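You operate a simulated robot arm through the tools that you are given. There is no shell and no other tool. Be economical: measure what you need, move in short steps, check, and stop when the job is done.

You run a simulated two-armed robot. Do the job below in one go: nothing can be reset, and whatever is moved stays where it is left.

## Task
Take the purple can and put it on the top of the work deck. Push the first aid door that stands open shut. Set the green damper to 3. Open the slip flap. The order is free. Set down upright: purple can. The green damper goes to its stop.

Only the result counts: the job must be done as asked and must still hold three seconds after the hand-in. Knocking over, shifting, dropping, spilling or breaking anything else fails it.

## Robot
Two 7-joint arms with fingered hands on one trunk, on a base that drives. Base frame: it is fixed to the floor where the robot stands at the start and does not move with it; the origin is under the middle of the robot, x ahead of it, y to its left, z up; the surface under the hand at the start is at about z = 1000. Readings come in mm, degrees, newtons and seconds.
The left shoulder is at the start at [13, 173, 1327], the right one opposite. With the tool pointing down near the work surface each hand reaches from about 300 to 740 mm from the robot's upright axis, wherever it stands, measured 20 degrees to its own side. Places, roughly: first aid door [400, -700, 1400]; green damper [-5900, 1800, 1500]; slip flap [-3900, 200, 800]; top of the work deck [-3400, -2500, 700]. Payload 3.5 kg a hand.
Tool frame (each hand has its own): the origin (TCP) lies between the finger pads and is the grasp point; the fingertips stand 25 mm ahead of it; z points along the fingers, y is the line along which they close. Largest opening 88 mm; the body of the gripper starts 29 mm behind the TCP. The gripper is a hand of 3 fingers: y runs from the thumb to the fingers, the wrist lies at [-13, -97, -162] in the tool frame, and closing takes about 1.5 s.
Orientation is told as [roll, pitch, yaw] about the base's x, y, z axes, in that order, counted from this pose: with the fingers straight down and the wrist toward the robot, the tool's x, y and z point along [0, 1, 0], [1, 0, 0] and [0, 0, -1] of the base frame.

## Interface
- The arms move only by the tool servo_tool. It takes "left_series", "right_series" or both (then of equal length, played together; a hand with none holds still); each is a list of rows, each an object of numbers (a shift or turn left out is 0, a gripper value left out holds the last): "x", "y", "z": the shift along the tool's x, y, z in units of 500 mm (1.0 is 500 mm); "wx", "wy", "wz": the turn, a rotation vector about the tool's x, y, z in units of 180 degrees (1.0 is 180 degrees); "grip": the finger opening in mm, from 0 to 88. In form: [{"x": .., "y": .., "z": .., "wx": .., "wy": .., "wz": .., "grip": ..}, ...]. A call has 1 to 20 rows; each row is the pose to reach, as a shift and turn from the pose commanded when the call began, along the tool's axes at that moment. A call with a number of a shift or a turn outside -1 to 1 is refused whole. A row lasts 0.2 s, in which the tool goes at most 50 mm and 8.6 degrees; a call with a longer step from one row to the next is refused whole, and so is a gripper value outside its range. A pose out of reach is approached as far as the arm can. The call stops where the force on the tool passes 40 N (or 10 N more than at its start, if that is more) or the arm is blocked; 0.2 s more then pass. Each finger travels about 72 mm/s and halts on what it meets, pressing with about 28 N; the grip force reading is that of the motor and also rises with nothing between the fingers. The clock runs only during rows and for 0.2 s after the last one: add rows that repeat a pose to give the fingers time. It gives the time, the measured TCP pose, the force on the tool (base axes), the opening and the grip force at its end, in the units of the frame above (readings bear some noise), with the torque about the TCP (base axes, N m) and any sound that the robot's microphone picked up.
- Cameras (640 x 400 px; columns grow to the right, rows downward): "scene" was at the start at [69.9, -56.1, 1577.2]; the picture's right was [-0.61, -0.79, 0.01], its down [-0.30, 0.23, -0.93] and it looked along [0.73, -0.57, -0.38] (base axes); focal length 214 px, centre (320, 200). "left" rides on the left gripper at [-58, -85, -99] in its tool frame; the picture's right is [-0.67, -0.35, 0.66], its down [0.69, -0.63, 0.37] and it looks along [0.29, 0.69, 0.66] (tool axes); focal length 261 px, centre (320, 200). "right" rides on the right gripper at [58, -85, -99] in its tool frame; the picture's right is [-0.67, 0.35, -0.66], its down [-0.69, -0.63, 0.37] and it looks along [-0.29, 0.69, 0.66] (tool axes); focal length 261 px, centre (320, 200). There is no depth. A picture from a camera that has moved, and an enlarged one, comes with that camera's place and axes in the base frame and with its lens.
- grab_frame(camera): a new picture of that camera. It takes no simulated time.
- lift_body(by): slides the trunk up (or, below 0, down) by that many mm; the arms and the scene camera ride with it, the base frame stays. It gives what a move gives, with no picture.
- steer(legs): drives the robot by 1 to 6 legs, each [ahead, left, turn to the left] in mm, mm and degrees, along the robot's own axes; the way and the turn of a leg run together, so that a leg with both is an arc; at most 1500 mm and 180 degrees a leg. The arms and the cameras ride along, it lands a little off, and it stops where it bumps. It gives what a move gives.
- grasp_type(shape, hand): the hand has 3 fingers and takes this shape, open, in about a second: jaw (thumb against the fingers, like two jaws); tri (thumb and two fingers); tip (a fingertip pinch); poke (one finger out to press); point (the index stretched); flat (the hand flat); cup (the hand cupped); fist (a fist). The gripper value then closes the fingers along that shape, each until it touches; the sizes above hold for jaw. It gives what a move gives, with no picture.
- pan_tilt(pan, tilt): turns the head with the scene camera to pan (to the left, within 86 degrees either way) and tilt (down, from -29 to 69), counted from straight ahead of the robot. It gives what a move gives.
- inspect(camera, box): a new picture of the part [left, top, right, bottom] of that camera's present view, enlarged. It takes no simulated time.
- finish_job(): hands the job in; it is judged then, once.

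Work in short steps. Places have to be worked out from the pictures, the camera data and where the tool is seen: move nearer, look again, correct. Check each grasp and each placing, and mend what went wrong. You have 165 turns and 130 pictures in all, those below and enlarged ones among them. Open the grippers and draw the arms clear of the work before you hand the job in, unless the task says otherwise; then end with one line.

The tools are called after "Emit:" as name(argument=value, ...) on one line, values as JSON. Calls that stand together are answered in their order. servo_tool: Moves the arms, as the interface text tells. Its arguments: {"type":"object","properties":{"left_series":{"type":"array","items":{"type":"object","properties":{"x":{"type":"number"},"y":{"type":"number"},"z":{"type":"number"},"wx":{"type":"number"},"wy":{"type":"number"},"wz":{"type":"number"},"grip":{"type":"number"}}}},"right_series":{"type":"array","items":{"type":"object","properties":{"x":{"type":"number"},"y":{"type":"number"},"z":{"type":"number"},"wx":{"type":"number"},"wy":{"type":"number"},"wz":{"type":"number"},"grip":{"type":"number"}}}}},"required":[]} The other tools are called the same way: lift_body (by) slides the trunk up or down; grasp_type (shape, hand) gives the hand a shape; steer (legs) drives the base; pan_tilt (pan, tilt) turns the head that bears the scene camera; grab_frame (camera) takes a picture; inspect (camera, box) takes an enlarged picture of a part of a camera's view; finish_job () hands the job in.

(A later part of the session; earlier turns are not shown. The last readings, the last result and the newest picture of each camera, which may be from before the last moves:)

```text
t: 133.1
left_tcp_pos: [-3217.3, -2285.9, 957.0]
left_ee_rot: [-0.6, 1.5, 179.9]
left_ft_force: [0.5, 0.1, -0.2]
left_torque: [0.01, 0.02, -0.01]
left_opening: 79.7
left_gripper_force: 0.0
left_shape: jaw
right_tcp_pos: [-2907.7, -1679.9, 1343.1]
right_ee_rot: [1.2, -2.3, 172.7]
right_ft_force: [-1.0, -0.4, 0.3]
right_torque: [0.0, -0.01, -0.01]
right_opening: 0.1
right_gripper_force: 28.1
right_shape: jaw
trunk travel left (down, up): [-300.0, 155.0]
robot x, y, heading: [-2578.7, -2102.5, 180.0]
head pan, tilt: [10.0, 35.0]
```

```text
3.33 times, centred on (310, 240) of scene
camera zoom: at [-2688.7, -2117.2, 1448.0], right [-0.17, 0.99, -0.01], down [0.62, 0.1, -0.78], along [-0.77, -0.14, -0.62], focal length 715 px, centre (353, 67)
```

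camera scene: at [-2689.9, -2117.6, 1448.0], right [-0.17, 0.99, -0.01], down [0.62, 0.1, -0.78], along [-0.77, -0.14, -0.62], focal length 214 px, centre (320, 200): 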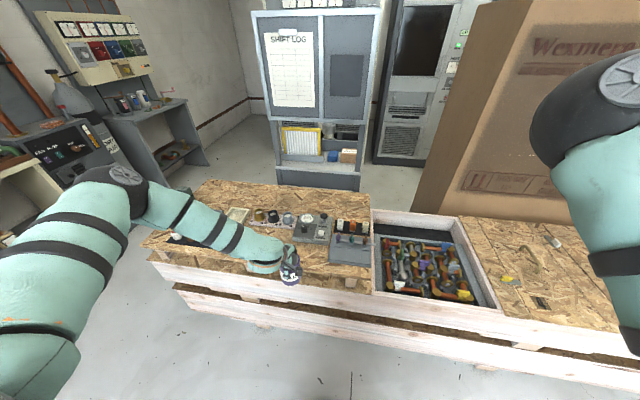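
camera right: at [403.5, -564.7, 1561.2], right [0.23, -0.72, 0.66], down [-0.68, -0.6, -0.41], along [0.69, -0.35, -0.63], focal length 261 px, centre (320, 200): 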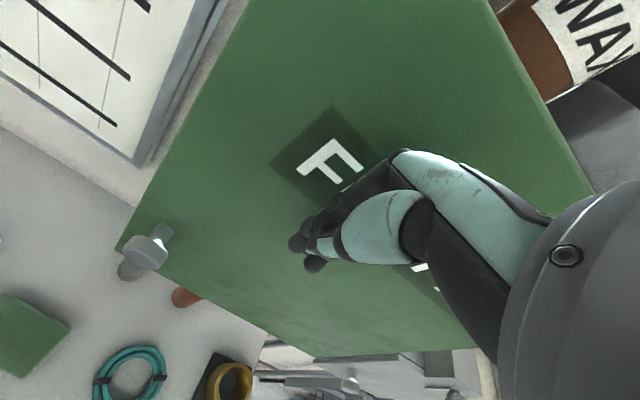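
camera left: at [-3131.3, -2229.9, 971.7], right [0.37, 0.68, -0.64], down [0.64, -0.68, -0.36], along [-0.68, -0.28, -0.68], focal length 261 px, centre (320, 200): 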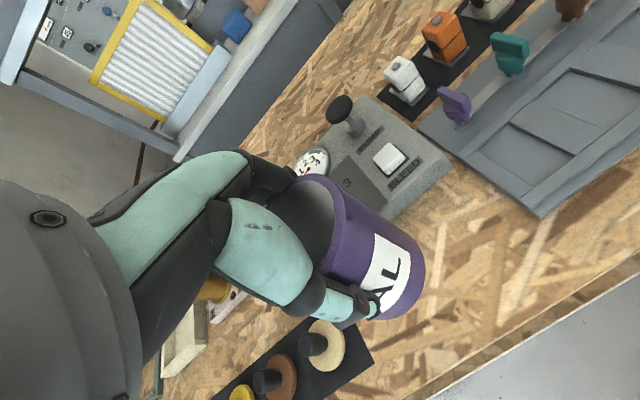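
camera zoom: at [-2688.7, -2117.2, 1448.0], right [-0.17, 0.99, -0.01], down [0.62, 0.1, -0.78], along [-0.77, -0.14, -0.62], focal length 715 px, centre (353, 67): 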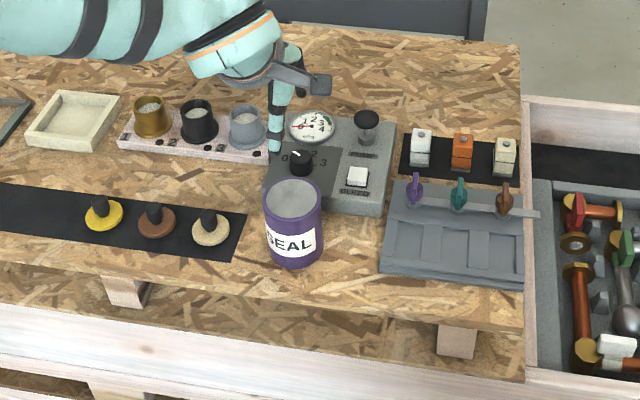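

Can stands upright on the deck. Now retract the left hand, back away and travel back up the corridor toward the flap/damper region.

Emit:
steer(legs=[[-540, 0, 0], [0, -1500, 0], [0, -900, 0]])

Emit:
servo_tool(left_series=[{"y": -0.08, "grip": 80}, {"y": -0.16, "grip": 80}, {"y": -0.24, "grip": 80}, {"y": -0.3, "grip": 80}, {"y": -0.3, "grip": 80}])

Emit:
pan_tilt(pan=-10, tilt=15)

Emit:
grab_frame(camera="scene")

```text
t: 147.6
left_tcp_pos: [-2675.0, 96.6, 957.6]
left_ee_rot: [-0.6, 1.5, -178.8]
left_ft_force: [-0.8, -0.4, 0.0]
left_torque: [-0.03, -0.03, 0.02]
left_opening: 80.2
left_gripper_force: 0.1
left_shape: jaw
right_tcp_pos: [-2381.4, 711.6, 1342.4]
right_ee_rot: [1.1, -2.3, 174.2]
right_ft_force: [-0.2, -0.5, 0.1]
right_torque: [0.03, 0.0, 0.0]
right_opening: 0.0
right_gripper_force: 27.9
right_shape: jaw
trunk travel left (down, up): [-300.0, 155.0]
robot x, y, heading: [-2039.0, 298.6, -178.8]
head pan, tilt: [10.0, 35.0]
```

```text
t: 148.8
left_tcp_pos: [-2523.5, 100.8, 960.8]
left_ee_rot: [-0.6, 1.5, -178.7]
left_ft_force: [-0.3, -0.7, 0.1]
left_torque: [0.02, -0.02, -0.01]
left_opening: 79.8
left_gripper_force: 0.0
left_shape: jaw
right_tcp_pos: [-2380.0, 712.5, 1342.6]
right_ee_rot: [1.1, -2.3, 174.3]
right_ft_force: [0.0, 0.0, 0.8]
right_torque: [-0.01, 0.01, 0.02]
right_opening: 0.2
right_gripper_force: 28.1
right_shape: jaw
trunk travel left (down, up): [-300.0, 155.0]
robot x, y, heading: [-2041.0, 297.2, -178.7]
head pan, tilt: [10.0, 35.0]
```

```text
t: 149.7
left_tcp_pos: [-2524.3, 101.0, 961.0]
left_ee_rot: [-0.6, 1.5, -178.6]
left_ft_force: [-0.1, -0.5, -0.5]
left_torque: [-0.04, 0.0, 0.0]
left_opening: 79.8
left_gripper_force: 0.2
left_shape: jaw
right_tcp_pos: [-2380.8, 710.4, 1343.8]
right_ee_rot: [1.2, -2.3, 174.3]
right_ft_force: [-0.1, -0.8, 0.0]
right_torque: [0.02, 0.0, 0.04]
right_opening: 0.2
right_gripper_force: 27.7
right_shape: jaw
trunk travel left (down, up): [-300.0, 155.0]
robot x, y, heading: [-2043.3, 295.8, -178.8]
head pan, tilt: [-10.0, 15.0]
```

```text
73 pictures are left
camera scene: at [-2158.3, 310.6, 1479.6], right [0.15, 0.99, 0.01], down [0.32, -0.04, -0.95], along [-0.94, 0.15, -0.32], focal length 214 px, centre (320, 200)
```

scene: 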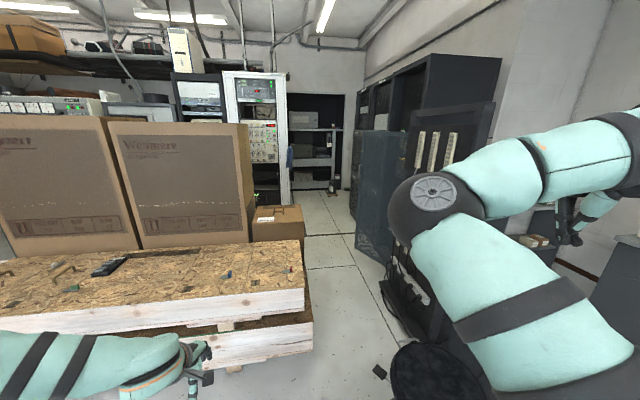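

The carton at the lumber's far corner lines up with the slip flap location. Zoom in.

Emit:
inspect(camera="scene", box=[225, 170, 345, 260])

Emit:
inspect(camera="scene", box=[300, 80, 480, 380])

```text
4.44 times, centred on (285, 215) of scene
camera zoom: at [-2158.3, 310.6, 1479.6], right [0.15, 0.99, 0.01], down [0.32, -0.04, -0.95], along [-0.94, 0.15, -0.32], focal length 953 px, centre (476, 133)
```

zoom: 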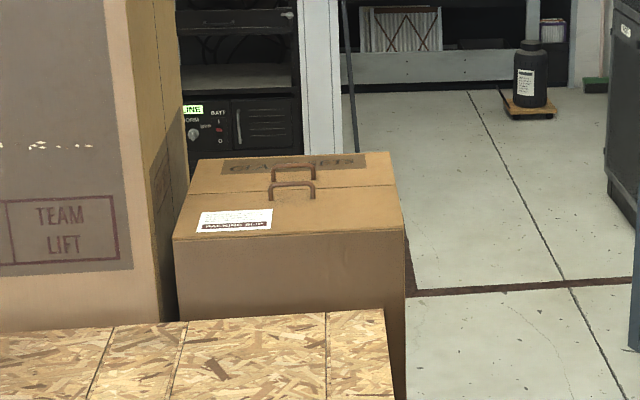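

```text
1.33 times, centred on (390, 230) of scene
camera zoom: at [-2158.3, 310.6, 1479.6], right [0.15, 0.99, 0.01], down [0.32, -0.04, -0.95], along [-0.94, 0.15, -0.32], focal length 286 px, centre (227, 160)
```

zoom: 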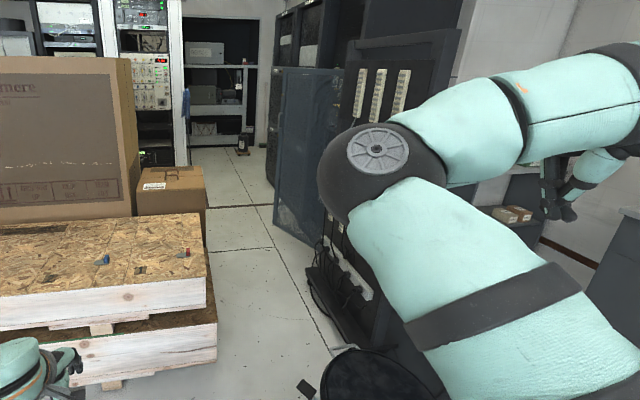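

The carton has two flaps with handles; the nearer (+x) one bears the PACKING SLIP label. I need to understand the passage past the stool; I'll tuck the right arm forward for a narrower profile and look down-right.

Emit:
servo_tool(right_series=[{"x": 0.07, "y": 0.035, "grip": 0}, {"x": 0.14, "y": 0.07, "grip": 0}, {"x": 0.21, "y": 0.105, "grip": 0}, {"x": 0.28, "y": 0.14, "grip": 0}, {"x": 0.35, "y": 0.175, "grip": 0}, {"x": 0.42, "y": 0.21, "grip": 0}, {"x": 0.46, "y": 0.23, "grip": 0}, {"x": 0.46, "y": 0.23, "grip": 0}])

Emit:
pan_tilt(pan=-45, tilt=25)

Emit:
grab_frame(camera="scene")

```text
t: 151.7
left_tcp_pos: [-2525.2, 100.1, 960.5]
left_ee_rot: [-0.6, 1.4, -178.7]
left_ft_force: [0.3, -0.7, 0.1]
left_torque: [-0.01, -0.01, -0.02]
left_opening: 79.8
left_gripper_force: 0.1
left_shape: jaw
right_tcp_pos: [-2515.0, 544.5, 1365.5]
right_ee_rot: [3.4, -3.3, 167.9]
right_ft_force: [-0.5, 0.9, 0.3]
right_torque: [0.02, 0.0, 0.0]
right_opening: 0.0
right_gripper_force: 27.9
right_shape: jaw
trunk travel left (down, up): [-300.0, 155.0]
robot x, y, heading: [-2044.4, 295.5, -178.7]
head pan, tilt: [-10.0, 15.0]
stopped in row 8 (right hand): the arm was blocked; the commanded pose is now the measured one
```

```text
t: 152.7
left_tcp_pos: [-2523.8, 101.6, 960.5]
left_ee_rot: [-0.6, 1.6, -178.7]
left_ft_force: [0.6, -0.4, -0.1]
left_torque: [-0.05, 0.01, 0.01]
left_opening: 79.8
left_gripper_force: 0.0
left_shape: jaw
right_tcp_pos: [-2514.5, 542.6, 1365.3]
right_ee_rot: [3.2, -3.4, 168.0]
right_ft_force: [-0.4, 0.2, 0.3]
right_torque: [-0.02, 0.0, -0.02]
right_opening: 0.0
right_gripper_force: 27.3
right_shape: jaw
trunk travel left (down, up): [-300.0, 155.0]
robot x, y, heading: [-2045.8, 299.9, -178.8]
head pan, tilt: [-45.0, 25.0]
```

```text
70 pictures are left
camera scene: at [-2131.6, 360.1, 1465.2], right [0.69, 0.72, 0.05], down [0.36, -0.29, -0.89], along [-0.63, 0.63, -0.46], focal length 214 px, centre (320, 200)
```

scene: 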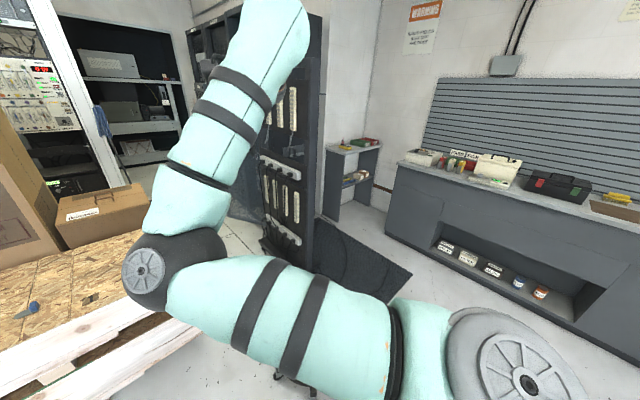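

Move to y≈1250 (x≈-2040) for a clear view along the passage.

Emit:
steer(legs=[[0, -950, 0]])

Emit:
pan_tilt(pan=20, tilt=35)

Emit:
grab_frame(camera="scene")

```text
t: 157.6
left_tcp_pos: [-2545.8, 1043.8, 960.2]
left_ee_rot: [-0.6, 1.5, -178.5]
left_ft_force: [0.2, 0.2, -0.1]
left_torque: [0.01, -0.03, 0.02]
left_opening: 79.9
left_gripper_force: 0.1
left_shape: jaw
right_tcp_pos: [-2538.6, 1485.2, 1366.6]
right_ee_rot: [3.3, -3.5, 168.1]
right_ft_force: [-0.3, -0.6, 0.4]
right_torque: [0.05, -0.01, 0.0]
right_opening: 0.0
right_gripper_force: 28.3
right_shape: jaw
trunk travel left (down, up): [-300.0, 155.0]
robot x, y, heading: [-2063.2, 1239.3, -178.2]
head pan, tilt: [-45.0, 25.0]
```

```text
t: 159.0
left_tcp_pos: [-2544.3, 1044.2, 960.9]
left_ee_rot: [-0.5, 1.5, -178.5]
left_ft_force: [0.9, 0.7, 0.2]
left_torque: [-0.06, 0.01, 0.01]
left_opening: 79.9
left_gripper_force: 0.0
left_shape: jaw
right_tcp_pos: [-2537.9, 1487.5, 1366.3]
right_ee_rot: [3.4, -3.3, 168.0]
right_ft_force: [-0.7, -0.2, 0.5]
right_torque: [-0.01, 0.01, 0.0]
right_opening: 0.0
right_gripper_force: 28.1
right_shape: jaw
trunk travel left (down, up): [-300.0, 155.0]
robot x, y, heading: [-2060.6, 1238.6, -178.4]
head pan, tilt: [20.0, 35.0]
```

```text
69 pictures are left
camera scene: at [-2168.5, 1209.1, 1448.3], right [-0.36, 0.93, -0.02], down [0.59, 0.21, -0.78], along [-0.72, -0.3, -0.62], focal length 214 px, centre (320, 200)
```

scene: 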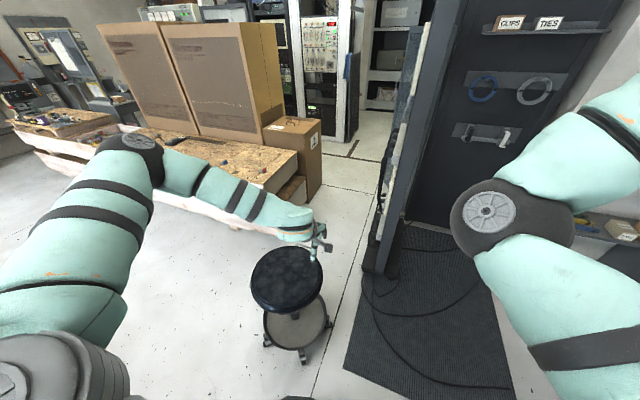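

Stool centre ≈(-2612,849), lumber corner ≈(-3262,440), rack door corner ≈(-3158,1189). The gap between stool and lumber (~570 mm) suits the ~420 mm wide base if I back through it with heading ≈-58°. Get into position first.

Emit:
steer(legs=[[0, 1020, 0], [690, 0, 0], [0, 0, 120]])

Emit:
pan_tilt(pan=-86, tilt=45)

Emit:
grab_frame(camera="scene")

```text
t: 172.7
left_tcp_pos: [-2257.2, -111.8, 960.2]
left_ee_rot: [-0.6, 1.5, -55.0]
left_ft_force: [0.6, 0.0, -0.6]
left_torque: [-0.02, 0.01, 0.03]
left_opening: 80.1
left_gripper_force: 0.1
left_shape: jaw
right_tcp_pos: [-2631.5, -347.5, 1366.1]
right_ee_rot: [3.4, -3.4, -68.4]
right_ft_force: [-0.2, -1.0, 1.1]
right_torque: [-0.01, 0.03, 0.02]
right_opening: 0.1
right_gripper_force: 28.3
right_shape: jaw
trunk travel left (down, up): [-300.0, 155.0]
robot x, y, heading: [-2688.1, 181.3, -55.1]
head pan, tilt: [20.0, 35.0]
```

```text
t: 174.5
left_tcp_pos: [-2259.1, -112.6, 959.8]
left_ee_rot: [-0.6, 1.5, -55.0]
left_ft_force: [0.7, -1.0, 0.8]
left_torque: [0.01, 0.03, -0.01]
left_opening: 79.9
left_gripper_force: 0.0
left_shape: jaw
right_tcp_pos: [-2632.0, -349.7, 1366.1]
right_ee_rot: [3.4, -3.4, -68.6]
right_ft_force: [0.0, -0.4, 0.0]
right_torque: [0.04, 0.0, 0.0]
right_opening: 0.0
right_gripper_force: 28.4
right_shape: jaw
trunk travel left (down, up): [-300.0, 155.0]
robot x, y, heading: [-2689.6, 181.9, -55.2]
head pan, tilt: [-85.9, 45.0]
```

```text
68 pictures are left
camera scene: at [-2736.8, 112.3, 1438.5], right [-0.63, 0.78, 0.06], down [0.52, 0.48, -0.7], along [-0.58, -0.41, -0.71], focal length 214 px, centre (320, 200)
```

scene: 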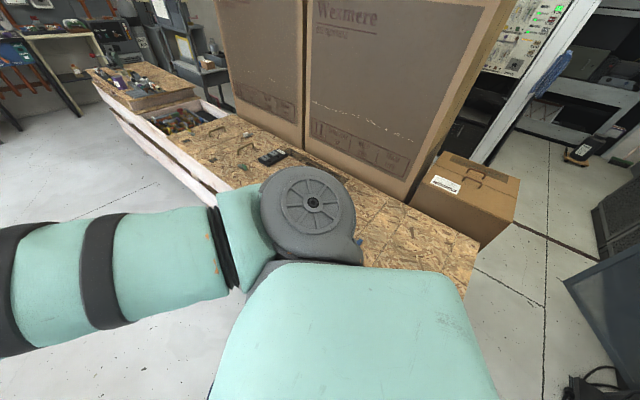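

The lumber's upper edge ends near y=357. Align (shift right 64, turn to -58°) and back up to the middle of the gap, then check both sides.

Emit:
steer(legs=[[0, -64, -3]])

Emit:
steer(legs=[[-350, 0, 0]])

Emit:
pan_tilt(pan=86, tilt=60)

Emit:
grab_frame(camera="scene")

```text
t: 175.5
left_tcp_pos: [-2322.4, -167.1, 959.6]
left_ee_rot: [-0.8, 1.5, -58.1]
left_ft_force: [0.7, -0.3, -0.4]
left_torque: [-0.04, 0.01, 0.01]
left_opening: 79.8
left_gripper_force: 0.0
left_shape: jaw
right_tcp_pos: [-2707.1, -382.4, 1367.5]
right_ee_rot: [3.1, -3.5, -71.6]
right_ft_force: [0.1, -0.5, -0.6]
right_torque: [-0.01, 0.01, -0.01]
right_opening: 0.1
right_gripper_force: 28.2
right_shape: jaw
trunk travel left (down, up): [-300.0, 155.0]
robot x, y, heading: [-2739.9, 149.8, -58.0]
head pan, tilt: [-85.9, 45.0]
```

```text
t: 177.7
left_tcp_pos: [-2510.3, 124.5, 958.7]
left_ee_rot: [-0.6, 1.5, -58.6]
left_ft_force: [0.5, -0.2, 0.2]
left_torque: [0.03, -0.03, 0.0]
left_opening: 79.9
left_gripper_force: 0.0
left_shape: jaw
right_tcp_pos: [-2896.5, -88.7, 1365.4]
right_ee_rot: [3.4, -3.4, -72.2]
right_ft_force: [-0.3, 0.8, 0.1]
right_torque: [0.03, -0.02, -0.01]
right_opening: 0.0
right_gripper_force: 28.1
right_shape: jaw
trunk travel left (down, up): [-300.0, 155.0]
robot x, y, heading: [-2923.1, 444.4, -58.7]
head pan, tilt: [-85.9, 45.0]
```

```text
t: 180.3
left_tcp_pos: [-2512.1, 125.0, 960.8]
left_ee_rot: [-0.6, 1.4, -58.7]
left_ft_force: [0.7, -0.3, 0.7]
left_torque: [0.0, -0.02, -0.01]
left_opening: 80.1
left_gripper_force: 0.1
left_shape: jaw
right_tcp_pos: [-2900.8, -88.0, 1366.1]
right_ee_rot: [3.3, -3.4, -72.2]
right_ft_force: [0.7, 0.8, 0.4]
right_torque: [-0.03, 0.0, 0.01]
right_opening: 0.0
right_gripper_force: 28.3
right_shape: jaw
trunk travel left (down, up): [-300.0, 155.0]
robot x, y, heading: [-2921.0, 443.1, -58.9]
head pan, tilt: [85.9, 60.0]
```

```text
67 pictures are left
camera scene: at [-2851.1, 457.6, 1419.2], right [0.46, -0.89, -0.06], down [-0.79, -0.37, -0.49], along [0.42, 0.28, -0.87], focal length 214 px, centre (320, 200)
```

scene: 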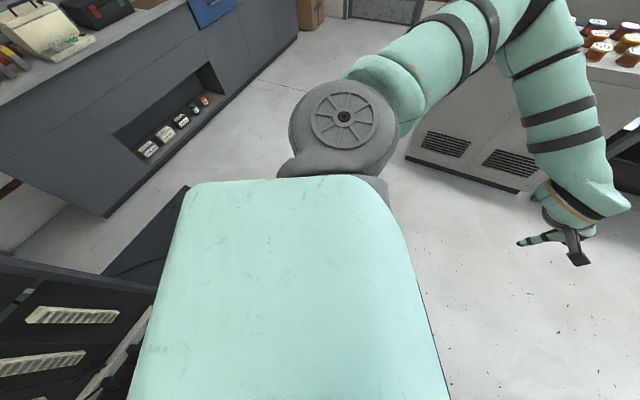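

Aligned with the gap centre. Back up the remaining 385 mm in two legs; the drive stops if it bumps.

Emit:
steer(legs=[[-190, 0, 0], [-190, 0, 0]])

```text
t: 183.0
left_tcp_pos: [-2708.2, 446.4, 959.3]
left_ee_rot: [-0.5, 1.6, -58.5]
left_ft_force: [0.1, -0.1, 0.5]
left_torque: [0.02, 0.02, -0.03]
left_opening: 79.8
left_gripper_force: 0.0
left_shape: jaw
right_tcp_pos: [-3096.5, 232.8, 1364.2]
right_ee_rot: [3.5, -3.3, -72.2]
right_ft_force: [-0.1, -0.2, 0.0]
right_torque: [0.01, -0.03, 0.0]
right_opening: 0.0
right_gripper_force: 28.2
right_shape: jaw
trunk travel left (down, up): [-300.0, 155.0]
robot x, y, heading: [-3120.5, 765.4, -59.0]
head pan, tilt: [85.9, 60.0]
```

Passed without contact. Turn right 121° to face -x, then look along the corridor.

Emit:
steer(legs=[[0, 0, -121]])

Emit:
pan_tilt(pan=15, tilt=20)

Emit:
grab_frame(camera="scene")

```text
t: 188.6
left_tcp_pos: [-3618.2, 612.0, 960.7]
left_ee_rot: [-0.6, 1.5, 176.7]
left_ft_force: [0.7, 0.7, 0.2]
left_torque: [0.0, 0.02, 0.0]
left_opening: 80.0
left_gripper_force: 0.1
left_shape: jaw
right_tcp_pos: [-3572.2, 1051.7, 1364.5]
right_ee_rot: [3.4, -3.4, 163.2]
right_ft_force: [-0.7, 0.8, -0.4]
right_torque: [0.02, 0.02, -0.03]
right_opening: 0.0
right_gripper_force: 28.4
right_shape: jaw
trunk travel left (down, up): [-300.0, 155.0]
robot x, y, heading: [-3122.5, 766.9, 176.8]
head pan, tilt: [85.9, 60.0]
```

```text
t: 190.0
left_tcp_pos: [-3619.3, 611.5, 960.7]
left_ee_rot: [-0.6, 1.5, 176.8]
left_ft_force: [0.7, 0.2, -0.2]
left_torque: [-0.02, 0.03, 0.03]
left_opening: 79.9
left_gripper_force: 0.1
left_shape: jaw
right_tcp_pos: [-3573.3, 1052.2, 1365.2]
right_ee_rot: [3.4, -3.3, 163.2]
right_ft_force: [-0.9, -0.4, 0.7]
right_torque: [-0.01, -0.01, 0.0]
right_opening: 0.0
right_gripper_force: 28.0
right_shape: jaw
trunk travel left (down, up): [-300.0, 155.0]
robot x, y, heading: [-3120.6, 769.1, 176.5]
head pan, tilt: [15.0, 20.0]
```

```text
66 pictures are left
camera scene: at [-3236.3, 751.2, 1471.6], right [-0.2, 0.98, -0.02], down [0.4, 0.07, -0.92], along [-0.9, -0.19, -0.4], focal length 214 px, centre (320, 200)
```

scene: 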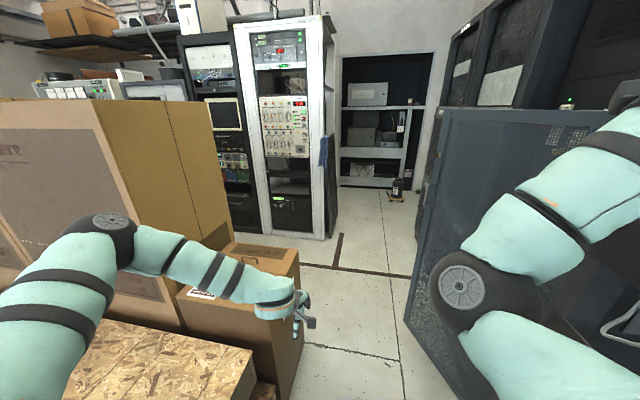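

The area behind the carton (x -4050…-5400) is open. I'll drive through the corridor, around the carton, and turn to face +x behind it.

Emit:
steer(legs=[[0, 70, 3.5], [1080, 0, 0], [450, 200, 0]])

Emit:
pan_tilt(pan=80, tilt=25)

Emit:
grab_frame(camera="scene")

Emit:
pan_tilt(pan=-60, tilt=10)

Emit:
grab_frame(camera="scene")

```text
t: 198.7
left_tcp_pos: [-5145.0, 328.7, 960.0]
left_ee_rot: [-0.5, 1.6, 179.3]
left_ft_force: [-0.4, -0.9, 0.4]
left_torque: [0.01, 0.03, 0.02]
left_opening: 79.8
left_gripper_force: 0.0
left_shape: jaw
right_tcp_pos: [-5119.5, 770.6, 1365.8]
right_ee_rot: [3.4, -3.4, 165.6]
right_ft_force: [0.3, -0.5, -0.2]
right_torque: [0.0, -0.01, -0.03]
right_opening: 0.2
right_gripper_force: 27.8
right_shape: jaw
trunk travel left (down, up): [-300.0, 155.0]
robot x, y, heading: [-4656.4, 503.0, 179.1]
head pan, tilt: [15.0, 20.0]
```

```text
t: 200.1
left_tcp_pos: [-5145.3, 328.0, 960.7]
left_ee_rot: [-0.5, 1.5, 179.3]
left_ft_force: [0.0, -0.4, 0.4]
left_torque: [0.06, -0.02, 0.01]
left_opening: 79.9
left_gripper_force: 0.1
left_shape: jaw
right_tcp_pos: [-5120.9, 771.3, 1365.0]
right_ee_rot: [3.4, -3.4, 165.7]
right_ft_force: [-0.1, 0.2, -0.9]
right_torque: [0.01, 0.0, -0.01]
right_opening: 0.2
right_gripper_force: 28.1
right_shape: jaw
trunk travel left (down, up): [-300.0, 155.0]
robot x, y, heading: [-4657.9, 505.7, 179.1]
head pan, tilt: [80.0, 25.0]
```

```text
65 pictures are left
camera scene: at [-4697.8, 417.0, 1468.4], right [-0.98, 0.19, -0.06], down [0.14, 0.41, -0.9], along [-0.14, -0.89, -0.43], focal length 214 px, centre (320, 200)
```

scene: 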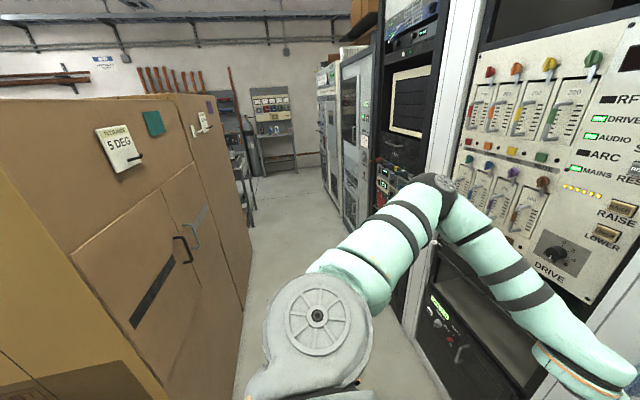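

```text
t: 202.3
left_tcp_pos: [-5145.6, 329.1, 959.7]
left_ee_rot: [-0.6, 1.5, 179.3]
left_ft_force: [0.3, 0.0, 0.5]
left_torque: [-0.03, 0.01, -0.01]
left_opening: 79.9
left_gripper_force: 0.2
left_shape: jaw
right_tcp_pos: [-5120.1, 770.7, 1365.4]
right_ee_rot: [3.3, -3.4, 165.8]
right_ft_force: [0.0, -0.6, -0.1]
right_torque: [0.0, 0.04, -0.01]
right_opening: 0.2
right_gripper_force: 28.0
right_shape: jaw
trunk travel left (down, up): [-300.0, 155.0]
robot x, y, heading: [-4653.9, 505.8, 179.3]
head pan, tilt: [-60.0, 10.0]
```

```text
64 pictures are left
camera scene: at [-4727.4, 588.6, 1490.7], right [0.87, 0.49, 0.06], down [0.15, -0.15, -0.98], along [-0.47, 0.86, -0.21], focal length 214 px, centre (320, 200)
```

scene: 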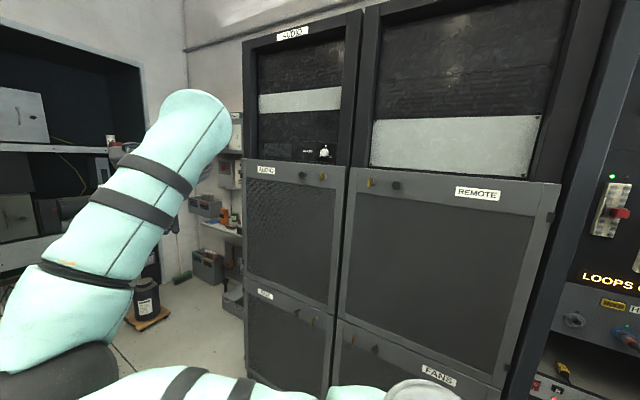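

Space is adequate. Turn left 180° to face the carton, then look.

Emit:
steer(legs=[[0, 0, 90], [0, 0, 90]])

Emit:
pan_tilt(pan=-15, tilt=25)

Emit:
grab_frame(camera="scene")

```text
t: 210.4
left_tcp_pos: [-4167.6, 690.2, 959.4]
left_ee_rot: [-0.7, 1.5, -0.1]
left_ft_force: [-0.1, -0.5, -0.5]
left_torque: [0.03, -0.02, 0.01]
left_opening: 80.1
left_gripper_force: 0.0
left_shape: jaw
right_tcp_pos: [-4188.6, 247.3, 1366.0]
right_ee_rot: [3.3, -3.4, -13.7]
right_ft_force: [0.4, 0.1, -0.7]
right_torque: [0.03, 0.01, -0.05]
right_opening: 0.0
right_gripper_force: 27.9
right_shape: jaw
trunk travel left (down, up): [-300.0, 155.0]
robot x, y, heading: [-4653.7, 507.6, -0.4]
head pan, tilt: [-60.0, 10.0]
```

```text
t: 211.5
left_tcp_pos: [-4167.9, 689.8, 960.0]
left_ee_rot: [-0.5, 1.6, -0.1]
left_ft_force: [-0.2, 0.5, -0.7]
left_torque: [-0.01, 0.0, -0.05]
left_opening: 80.0
left_gripper_force: 0.2
left_shape: jaw
right_tcp_pos: [-4189.9, 247.3, 1366.1]
right_ee_rot: [3.4, -3.5, -13.7]
right_ft_force: [-0.6, -0.1, -0.7]
right_torque: [0.01, 0.01, -0.01]
right_opening: 0.0
right_gripper_force: 28.5
right_shape: jaw
trunk travel left (down, up): [-300.0, 155.0]
robot x, y, heading: [-4655.8, 505.8, -0.4]
head pan, tilt: [-15.0, 25.0]
```

```text
63 pictures are left
camera scene: at [-4540.3, 483.0, 1463.7], right [-0.26, -0.96, 0.02], down [-0.47, 0.11, -0.88], along [0.85, -0.24, -0.48], focal length 214 px, centre (320, 200)
```

scene: 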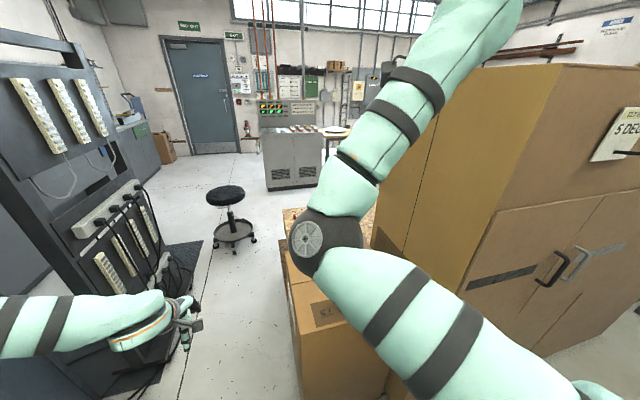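

The right arm hides the carton. Lower the right hand to z≈960 (mirroring the left), straightening it, which should clear the view.

Emit:
servo_tool(right_series=[{"z": 0.08, "wz": -0.01, "grip": 0}, {"z": 0.16, "wz": -0.02, "grip": 0}, {"z": 0.24, "wz": -0.03, "wy": -0.005, "wx": 0.005, "grip": 0}, {"z": 0.32, "wz": -0.04, "wy": -0.01, "wx": 0.01, "grip": 0}, {"z": 0.4, "wz": -0.05, "wy": -0.015, "wx": 0.015, "grip": 0}, {"z": 0.48, "wz": -0.06, "wy": -0.019, "wx": 0.019, "grip": 0}, {"z": 0.56, "wz": -0.07, "wy": -0.019, "wx": 0.019, "grip": 0}, {"z": 0.64, "wz": -0.076, "wy": -0.019, "wx": 0.019, "grip": 0}, {"z": 0.7, "wz": -0.076, "wy": -0.019, "wx": 0.019, "grip": 0}, {"z": 0.7, "wz": -0.076, "wy": -0.019, "wx": 0.019, "grip": 0}])

Emit:
pan_tilt(pan=-15, tilt=35)

Emit:
grab_frame(camera="scene")

Emit:
grab_frame(camera="right")

```text
t: 213.9
left_tcp_pos: [-4168.0, 690.3, 960.9]
left_ee_rot: [-0.6, 1.6, -0.2]
left_ft_force: [0.1, 0.1, -0.7]
left_torque: [-0.02, 0.0, 0.02]
left_opening: 80.1
left_gripper_force: 0.0
left_shape: jaw
right_tcp_pos: [-4163.7, 226.0, 1026.1]
right_ee_rot: [-4.6, -1.5, -2.8]
right_ft_force: [0.5, 0.3, -0.4]
right_torque: [0.01, 0.01, -0.01]
right_opening: 0.0
right_gripper_force: 27.7
right_shape: jaw
trunk travel left (down, up): [-300.0, 155.0]
robot x, y, heading: [-4658.9, 508.5, -0.3]
head pan, tilt: [-15.0, 25.0]
stopped in row 10 (right hand): the arm was blocked; the commanded pose is now the measured one
```

```text
t: 214.6
left_tcp_pos: [-4167.6, 690.2, 960.6]
left_ee_rot: [-0.7, 1.6, -0.1]
left_ft_force: [-0.3, 0.1, 1.1]
left_torque: [-0.03, -0.01, 0.01]
left_opening: 80.1
left_gripper_force: 0.1
left_shape: jaw
right_tcp_pos: [-4163.2, 225.5, 1025.9]
right_ee_rot: [-4.4, -1.5, -2.8]
right_ft_force: [1.3, 0.0, 0.0]
right_torque: [-0.02, 0.02, 0.03]
right_opening: 0.0
right_gripper_force: 27.9
right_shape: jaw
trunk travel left (down, up): [-300.0, 155.0]
robot x, y, heading: [-4658.0, 504.7, -0.3]
head pan, tilt: [-15.0, 35.0]
```

```text
62 pictures are left
camera scene: at [-4545.2, 483.9, 1448.2], right [-0.26, -0.97, 0.02], down [-0.61, 0.15, -0.78], along [0.75, -0.21, -0.62], focal length 214 px, centre (320, 200)
```

scene: 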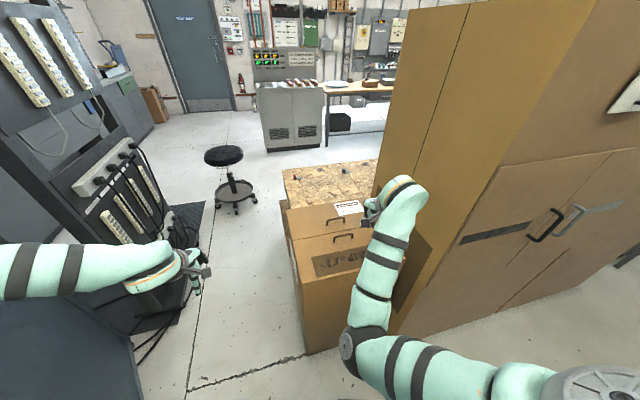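

```text
61 pictures are left
camera right: at [-4247.6, 295.4, 1119.0], right [0.3, -0.63, 0.71], down [-0.66, -0.68, -0.33], along [0.69, -0.37, -0.62], focal length 261 px, centre (320, 200)
```

right: 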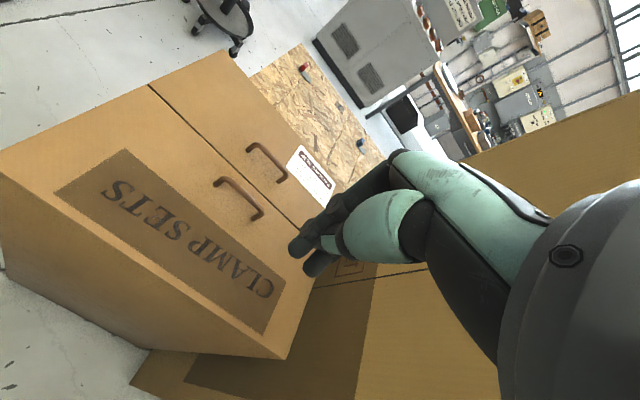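

Triangulating three views, the slip-flap handle bar is about (-3903,230,780), running along y; hinge at x≈-3717, seam ≈-3945…-3972. Drive a bit closer and look with the right hand camera.

Emit:
steer(legs=[[215, -40, 0]])

Emit:
grab_frame(camera="scene")

Emit:
grab_frame(camera="right")

```text
t: 216.3
left_tcp_pos: [-3956.5, 655.6, 961.0]
left_ee_rot: [-0.7, 1.5, 0.5]
left_ft_force: [-0.4, 0.7, -0.5]
left_torque: [0.0, -0.02, -0.01]
left_opening: 80.0
left_gripper_force: 0.1
left_shape: jaw
right_tcp_pos: [-3948.5, 190.8, 1025.9]
right_ee_rot: [-4.5, -1.5, -2.2]
right_ft_force: [0.1, 0.2, -0.4]
right_torque: [0.01, 0.04, -0.02]
right_opening: 0.3
right_gripper_force: 27.5
right_shape: jaw
trunk travel left (down, up): [-300.0, 155.0]
robot x, y, heading: [-4441.9, 466.9, 0.4]
head pan, tilt: [-15.0, 35.0]
```

```text
60 pictures are left
camera scene: at [-4332.6, 446.5, 1448.3], right [-0.25, -0.97, 0.02], down [-0.61, 0.14, -0.78], along [0.75, -0.21, -0.62], focal length 214 px, centre (320, 200)
```

scene: 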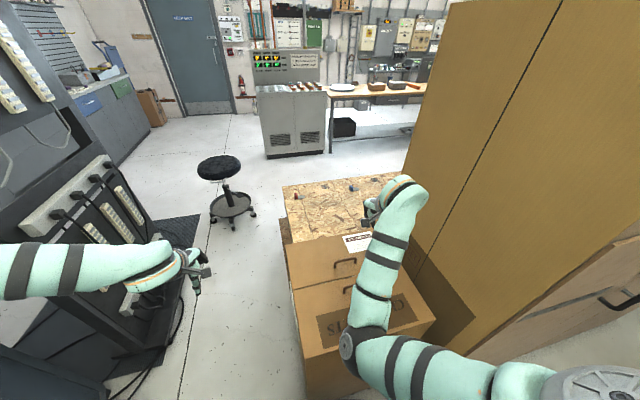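

```text
59 pictures are left
camera right: at [-4033.0, 260.7, 1119.3], right [0.31, -0.63, 0.71], down [-0.65, -0.69, -0.33], along [0.7, -0.36, -0.62], focal length 261 px, centre (320, 200)
```

right: 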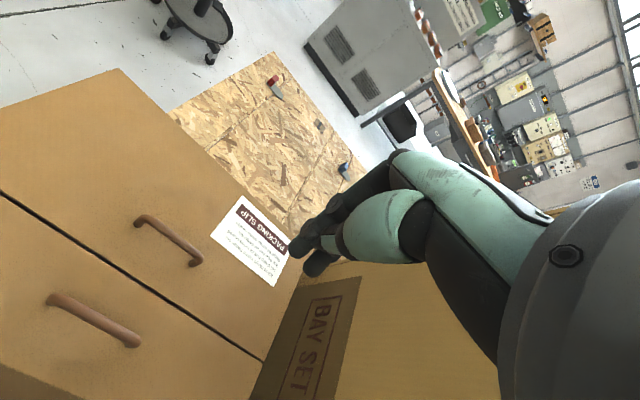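

Handle bar refined: x≈-3901, y 185–268, z≈775. Hover the right hand (opening 50) above it.

Emit:
servo_tool(right_series=[{"x": 0.02, "y": 0.02, "z": 0.06, "wy": 0.008, "grip": 50}, {"x": 0.04, "y": 0.04, "z": 0.12, "wy": 0.016, "wz": -0.006, "grip": 50}, {"x": 0.06, "y": 0.06, "z": 0.18, "wy": 0.025, "wx": 0.008, "wz": -0.012, "grip": 50}, {"x": 0.08, "y": 0.075, "z": 0.25, "wy": 0.025, "wx": 0.008, "wz": -0.012, "grip": 50}, {"x": 0.1, "y": 0.084, "z": 0.31, "wy": 0.025, "wx": 0.008, "wz": -0.012, "grip": 50}, {"x": 0.1, "y": 0.084, "z": 0.34, "wy": 0.025, "wx": 0.008, "wz": -0.012, "grip": 50}, {"x": 0.1, "y": 0.084, "z": 0.34, "wy": 0.025, "wx": 0.008, "wz": -0.012, "grip": 50}])

Emit:
grab_frame(camera="right")

Emit:
inspect(camera="scene", box=[280, 170, 460, 350])

```text
t: 218.1
left_tcp_pos: [-3956.4, 656.4, 960.8]
left_ee_rot: [-0.6, 1.5, 0.4]
left_ft_force: [0.5, 0.2, 0.0]
left_torque: [0.0, -0.01, 0.0]
left_opening: 80.1
left_gripper_force: 0.0
left_shape: jaw
right_tcp_pos: [-3893.6, 157.7, 870.7]
right_ee_rot: [-5.7, -1.7, -3.7]
right_ft_force: [0.0, -0.1, 0.0]
right_torque: [0.02, 0.04, 0.0]
right_opening: 49.5
right_gripper_force: 0.1
right_shape: jaw
trunk travel left (down, up): [-300.0, 155.0]
robot x, y, heading: [-4441.8, 466.8, 0.5]
head pan, tilt: [-15.0, 35.0]
stopped in row 7 (right hand): the arm was blocked; the commanded pose is now the measured one
```

```text
58 pictures are left
camera right: at [-3976.0, 230.1, 961.9], right [0.29, -0.62, 0.73], down [-0.67, -0.68, -0.31], along [0.69, -0.39, -0.61], focal length 261 px, centre (320, 200)
```

right: 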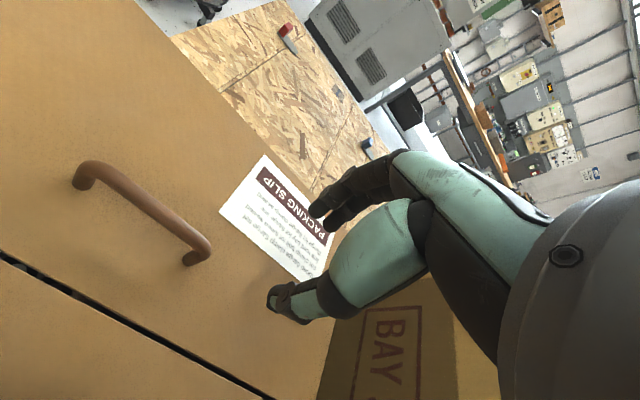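

```text
2.22 times, centred on (370, 260) of scene
camera zoom: at [-4331.3, 446.2, 1448.2], right [-0.25, -0.97, 0.02], down [-0.61, 0.14, -0.78], along [0.75, -0.21, -0.62], focal length 477 px, centre (209, 67)
```

zoom: 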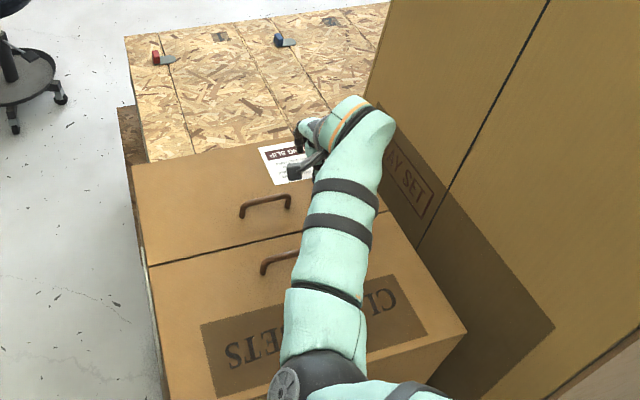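

The right arm drifts to -y as it lowers (joint limits), so I'll strafe the base left 70 mm to bring the hand over the bar and look again.

Emit:
steer(legs=[[0, 70, 0]])

Emit:
grab_frame(camera="right")

```text
t: 219.1
left_tcp_pos: [-3957.4, 724.9, 961.1]
left_ee_rot: [-0.4, 1.5, 0.5]
left_ft_force: [0.3, -0.4, 0.1]
left_torque: [0.0, 0.0, -0.04]
left_opening: 79.9
left_gripper_force: 0.0
left_shape: jaw
right_tcp_pos: [-3893.4, 227.4, 870.4]
right_ee_rot: [-5.5, -1.6, -3.6]
right_ft_force: [-0.4, -0.2, 0.2]
right_torque: [-0.01, 0.01, 0.0]
right_opening: 49.6
right_gripper_force: 0.1
right_shape: jaw
trunk travel left (down, up): [-300.0, 155.0]
robot x, y, heading: [-4443.2, 540.1, 0.3]
head pan, tilt: [-15.0, 35.0]
```

```text
56 pictures are left
camera right: at [-3976.8, 300.8, 961.0], right [0.29, -0.62, 0.73], down [-0.67, -0.68, -0.32], along [0.69, -0.39, -0.61], focal length 261 px, centre (320, 200)
```

right: 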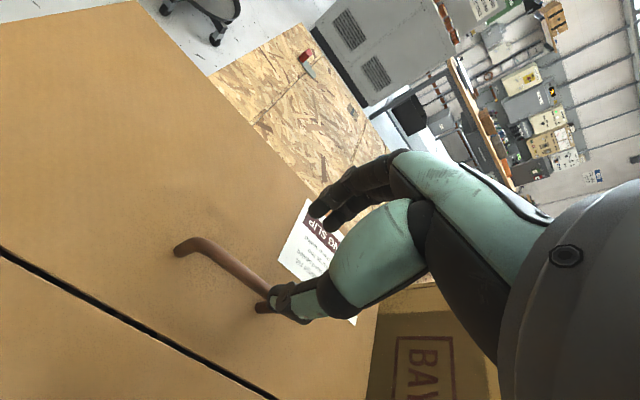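

The trunk lift moves the hand purely vertically, so I'll use it: lower 70 mm and check.

Emit:
lift_body(by=-72)

Emit:
grab_frame(camera="right")

Emit:
inspect(camera="scene", box=[280, 170, 460, 350])

```text
t: 220.2
left_tcp_pos: [-3956.8, 727.4, 889.4]
left_ee_rot: [-0.5, 1.5, 0.4]
left_ft_force: [0.4, 0.2, 0.0]
left_torque: [-0.02, 0.01, 0.02]
left_opening: 80.0
left_gripper_force: 0.1
left_shape: jaw
right_tcp_pos: [-3894.9, 180.9, 812.6]
right_ee_rot: [-9.6, -2.9, -6.3]
right_ft_force: [0.2, 0.5, 0.4]
right_torque: [-0.01, -0.01, 0.01]
right_opening: 49.2
right_gripper_force: 0.0
right_shape: jaw
trunk travel left (down, up): [-228.0, 227.0]
robot x, y, heading: [-4440.0, 540.5, 0.2]
head pan, tilt: [-15.0, 35.0]
```

```text
55 pictures are left
camera right: at [-3974.4, 264.4, 896.4], right [0.25, -0.58, 0.77], down [-0.69, -0.66, -0.28], along [0.68, -0.47, -0.57], focal length 261 px, centre (320, 200)
```

right: 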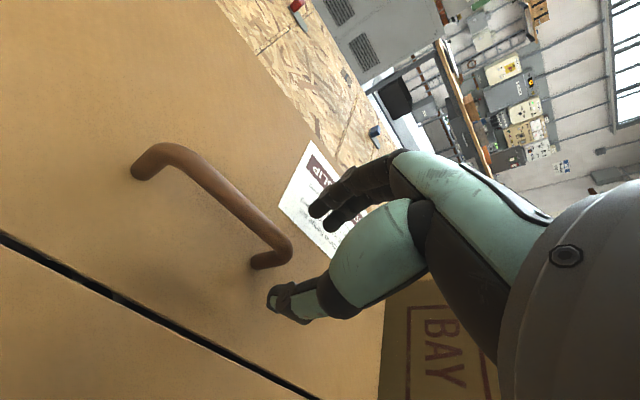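

```text
2.22 times, centred on (370, 260) of scene
camera zoom: at [-4295.1, 518.2, 1365.6], right [-0.25, -0.97, 0.04], down [-0.66, 0.14, -0.74], along [0.71, -0.21, -0.68], focal length 477 px, centre (209, 67)
```

zoom: 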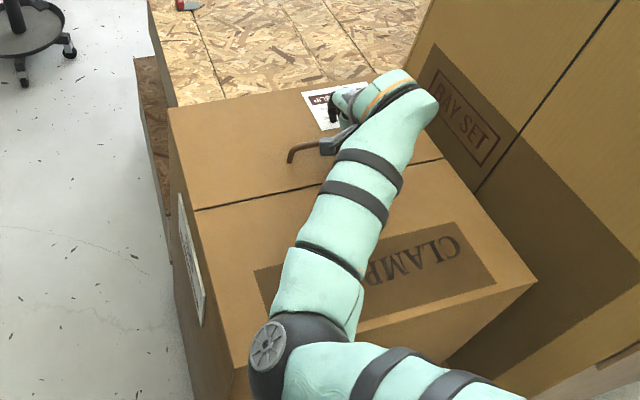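

The right arm is jammed at joint limits here. A better plan: use the left arm from the corridor, facing -y, so the flap opens toward robot-left. First raise, back off, and turn to face -y in the open area.

Emit:
lift_body(by=72)

Emit:
steer(legs=[[-250, 0, 0], [0, 40, -90]])

Emit:
pan_tilt(pan=60, tilt=30)

Emit:
grab_frame(camera="scene")

```text
t: 221.3
left_tcp_pos: [-3956.3, 727.8, 960.4]
left_ee_rot: [-0.6, 1.6, 0.6]
left_ft_force: [0.7, -0.8, -1.1]
left_torque: [-0.02, -0.01, -0.01]
left_opening: 79.9
left_gripper_force: 0.0
left_shape: jaw
right_tcp_pos: [-3894.6, 179.7, 882.2]
right_ee_rot: [-9.3, -2.6, -6.7]
right_ft_force: [0.5, -0.4, 0.5]
right_torque: [0.0, -0.01, 0.0]
right_opening: 49.5
right_gripper_force: 0.1
right_shape: jaw
trunk travel left (down, up): [-300.0, 155.0]
robot x, y, heading: [-4440.1, 538.8, 0.5]
head pan, tilt: [-15.0, 35.0]
```

```text
t: 227.0
left_tcp_pos: [-4483.9, 73.4, 960.9]
left_ee_rot: [-0.6, 1.5, -90.3]
left_ft_force: [0.3, -0.2, -0.4]
left_torque: [-0.01, 0.0, 0.03]
left_opening: 80.0
left_gripper_force: 0.0
left_shape: jaw
right_tcp_pos: [-5032.7, 16.2, 885.5]
right_ee_rot: [-9.0, -3.1, -97.5]
right_ft_force: [-0.9, -0.7, 0.5]
right_torque: [-0.01, -0.01, 0.02]
right_opening: 49.8
right_gripper_force: 0.1
right_shape: jaw
trunk travel left (down, up): [-300.0, 155.0]
robot x, y, heading: [-4661.6, 562.1, -90.3]
head pan, tilt: [-15.0, 35.0]
```

```text
t: 228.4
left_tcp_pos: [-4484.1, 72.3, 960.8]
left_ee_rot: [-0.6, 1.4, -90.3]
left_ft_force: [-0.6, 0.3, -0.6]
left_torque: [0.02, 0.02, -0.03]
left_opening: 80.1
left_gripper_force: 0.0
left_shape: jaw
right_tcp_pos: [-5036.7, 17.1, 886.6]
right_ee_rot: [-9.2, -3.1, -97.7]
right_ft_force: [-0.9, -0.1, -0.7]
right_torque: [-0.03, -0.01, 0.01]
right_opening: 49.7
right_gripper_force: 0.0
right_shape: jaw
trunk travel left (down, up): [-300.0, 155.0]
robot x, y, heading: [-4665.6, 563.2, -90.2]
head pan, tilt: [60.0, 30.0]
```

```text
53 pictures are left
camera scene: at [-4586.1, 492.2, 1458.5], right [-0.51, -0.86, -0.06], down [-0.43, 0.31, -0.85], along [0.75, -0.4, -0.53], focal length 214 px, centre (320, 200)
```

scene: 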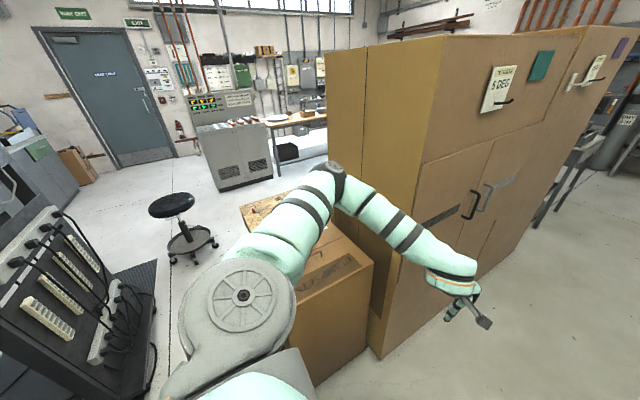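

Back up to y≈820 then strafe left into the corridor beside the carton.

Emit:
steer(legs=[[-250, 0, 0], [0, 600, 0]])

Emit:
pan_tilt(pan=10, tilt=40)

Emit:
grab_frame(camera="scene")

```text
t: 233.2
left_tcp_pos: [-3895.4, 322.2, 961.2]
left_ee_rot: [-0.5, 1.6, -90.7]
left_ft_force: [0.1, -0.3, -0.6]
left_torque: [0.0, -0.01, -0.01]
left_opening: 80.0
left_gripper_force: 0.0
left_shape: jaw
right_tcp_pos: [-4447.8, 270.2, 885.8]
right_ee_rot: [-9.2, -3.3, -98.2]
right_ft_force: [0.5, -0.6, -0.2]
right_torque: [0.0, 0.0, -0.01]
right_opening: 49.5
right_gripper_force: 0.1
right_shape: jaw
trunk travel left (down, up): [-300.0, 155.0]
robot x, y, heading: [-4072.2, 813.8, -90.7]
head pan, tilt: [60.0, 30.0]
```

```text
t: 234.4
left_tcp_pos: [-3895.0, 321.9, 959.9]
left_ee_rot: [-0.6, 1.5, -90.8]
left_ft_force: [-0.8, -0.2, -1.0]
left_torque: [-0.01, 0.01, -0.02]
left_opening: 79.8
left_gripper_force: 0.1
left_shape: jaw
right_tcp_pos: [-4448.1, 270.3, 887.5]
right_ee_rot: [-9.1, -3.2, -98.2]
right_ft_force: [0.0, 0.1, 0.9]
right_torque: [0.0, 0.01, -0.02]
right_opening: 49.6
right_gripper_force: 0.1
right_shape: jaw
trunk travel left (down, up): [-300.0, 155.0]
robot x, y, heading: [-4073.8, 813.0, -90.9]
head pan, tilt: [10.0, 40.0]
```

```text
52 pictures are left
camera scene: at [-4058.8, 705.3, 1440.7], right [-0.99, -0.16, -0.01], down [-0.1, 0.68, -0.72], along [0.12, -0.71, -0.69], focal length 214 px, centre (320, 200)
```

scene: 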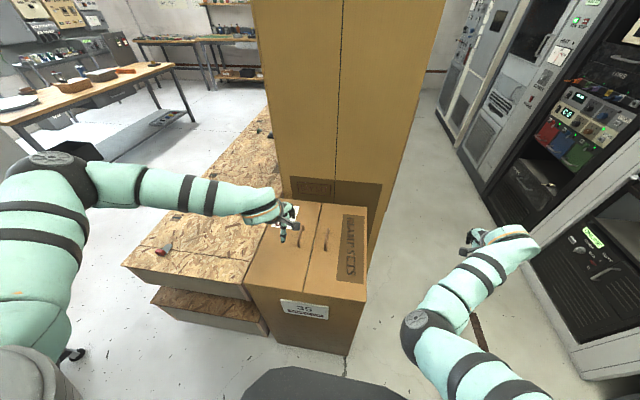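

Good vantage. Now yaw the left hand by -90° (wrist to the +x side) so the jaws close along x, and move over the slip flap handle.

Emit:
servo_tool(left_series=[{"wz": 0.043, "y": 0.01, "grip": 50}, {"wz": 0.086, "y": 0.03, "grip": 50}, {"wz": 0.129, "y": 0.05, "grip": 50}, {"wz": 0.172, "y": 0.07, "grip": 50}, {"wz": 0.215, "y": 0.09, "grip": 50}, {"wz": 0.258, "y": 0.11, "grip": 50}, {"wz": 0.301, "y": 0.13, "grip": 50}, {"wz": 0.344, "y": 0.15, "grip": 50}, {"wz": 0.387, "y": 0.17, "grip": 50}, {"wz": 0.43, "y": 0.19, "grip": 50}, {"wz": 0.473, "y": 0.19, "grip": 50}, {"wz": 0.495, "y": 0.19, "grip": 50}, {"wz": 0.495, "y": 0.19, "grip": 50}])

Emit:
grab_frame(camera="left")

Emit:
inspect(camera="scene", box=[160, 150, 400, 300])

```text
t: 237.2
left_tcp_pos: [-3897.5, 228.0, 958.9]
left_ee_rot: [-1.4, -0.5, -179.9]
left_ft_force: [0.1, 0.3, -0.4]
left_torque: [-0.02, -0.02, 0.0]
left_opening: 50.6
left_gripper_force: 0.0
left_shape: jaw
left hand out of reach, approached as far as the arm can: row 6, 7
right_tcp_pos: [-4448.0, 270.8, 886.3]
right_ee_rot: [-9.2, -3.1, -98.3]
right_ft_force: [-0.7, 0.7, -0.3]
right_torque: [0.0, 0.0, -0.03]
right_opening: 49.4
right_gripper_force: 0.2
right_shape: jaw
trunk travel left (down, up): [-300.0, 155.0]
robot x, y, heading: [-4077.3, 815.5, -90.9]
head pan, tilt: [10.0, 40.0]
```

```text
51 pictures are left
camera left: at [-3811.2, 282.8, 1059.4], right [0.34, 0.69, -0.64], down [0.63, -0.67, -0.39], along [-0.7, -0.27, -0.66], focal length 261 px, centre (320, 200)
```

left: 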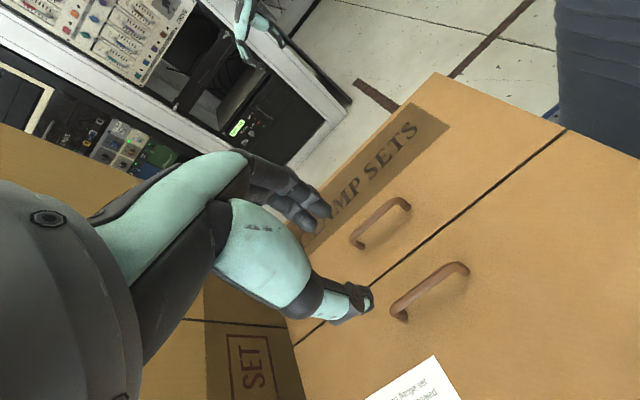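

```text
2.67 times, centred on (280, 225) of scene
camera zoom: at [-4059.0, 705.4, 1440.7], right [-0.99, -0.16, -0.01], down [-0.1, 0.68, -0.72], along [0.12, -0.71, -0.69], focal length 572 px, centre (427, 133)
```

zoom: 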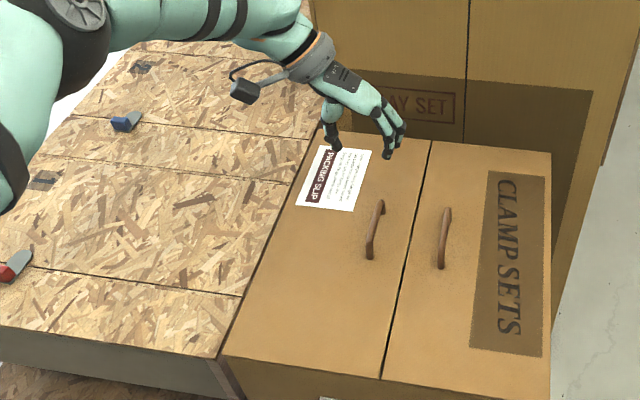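

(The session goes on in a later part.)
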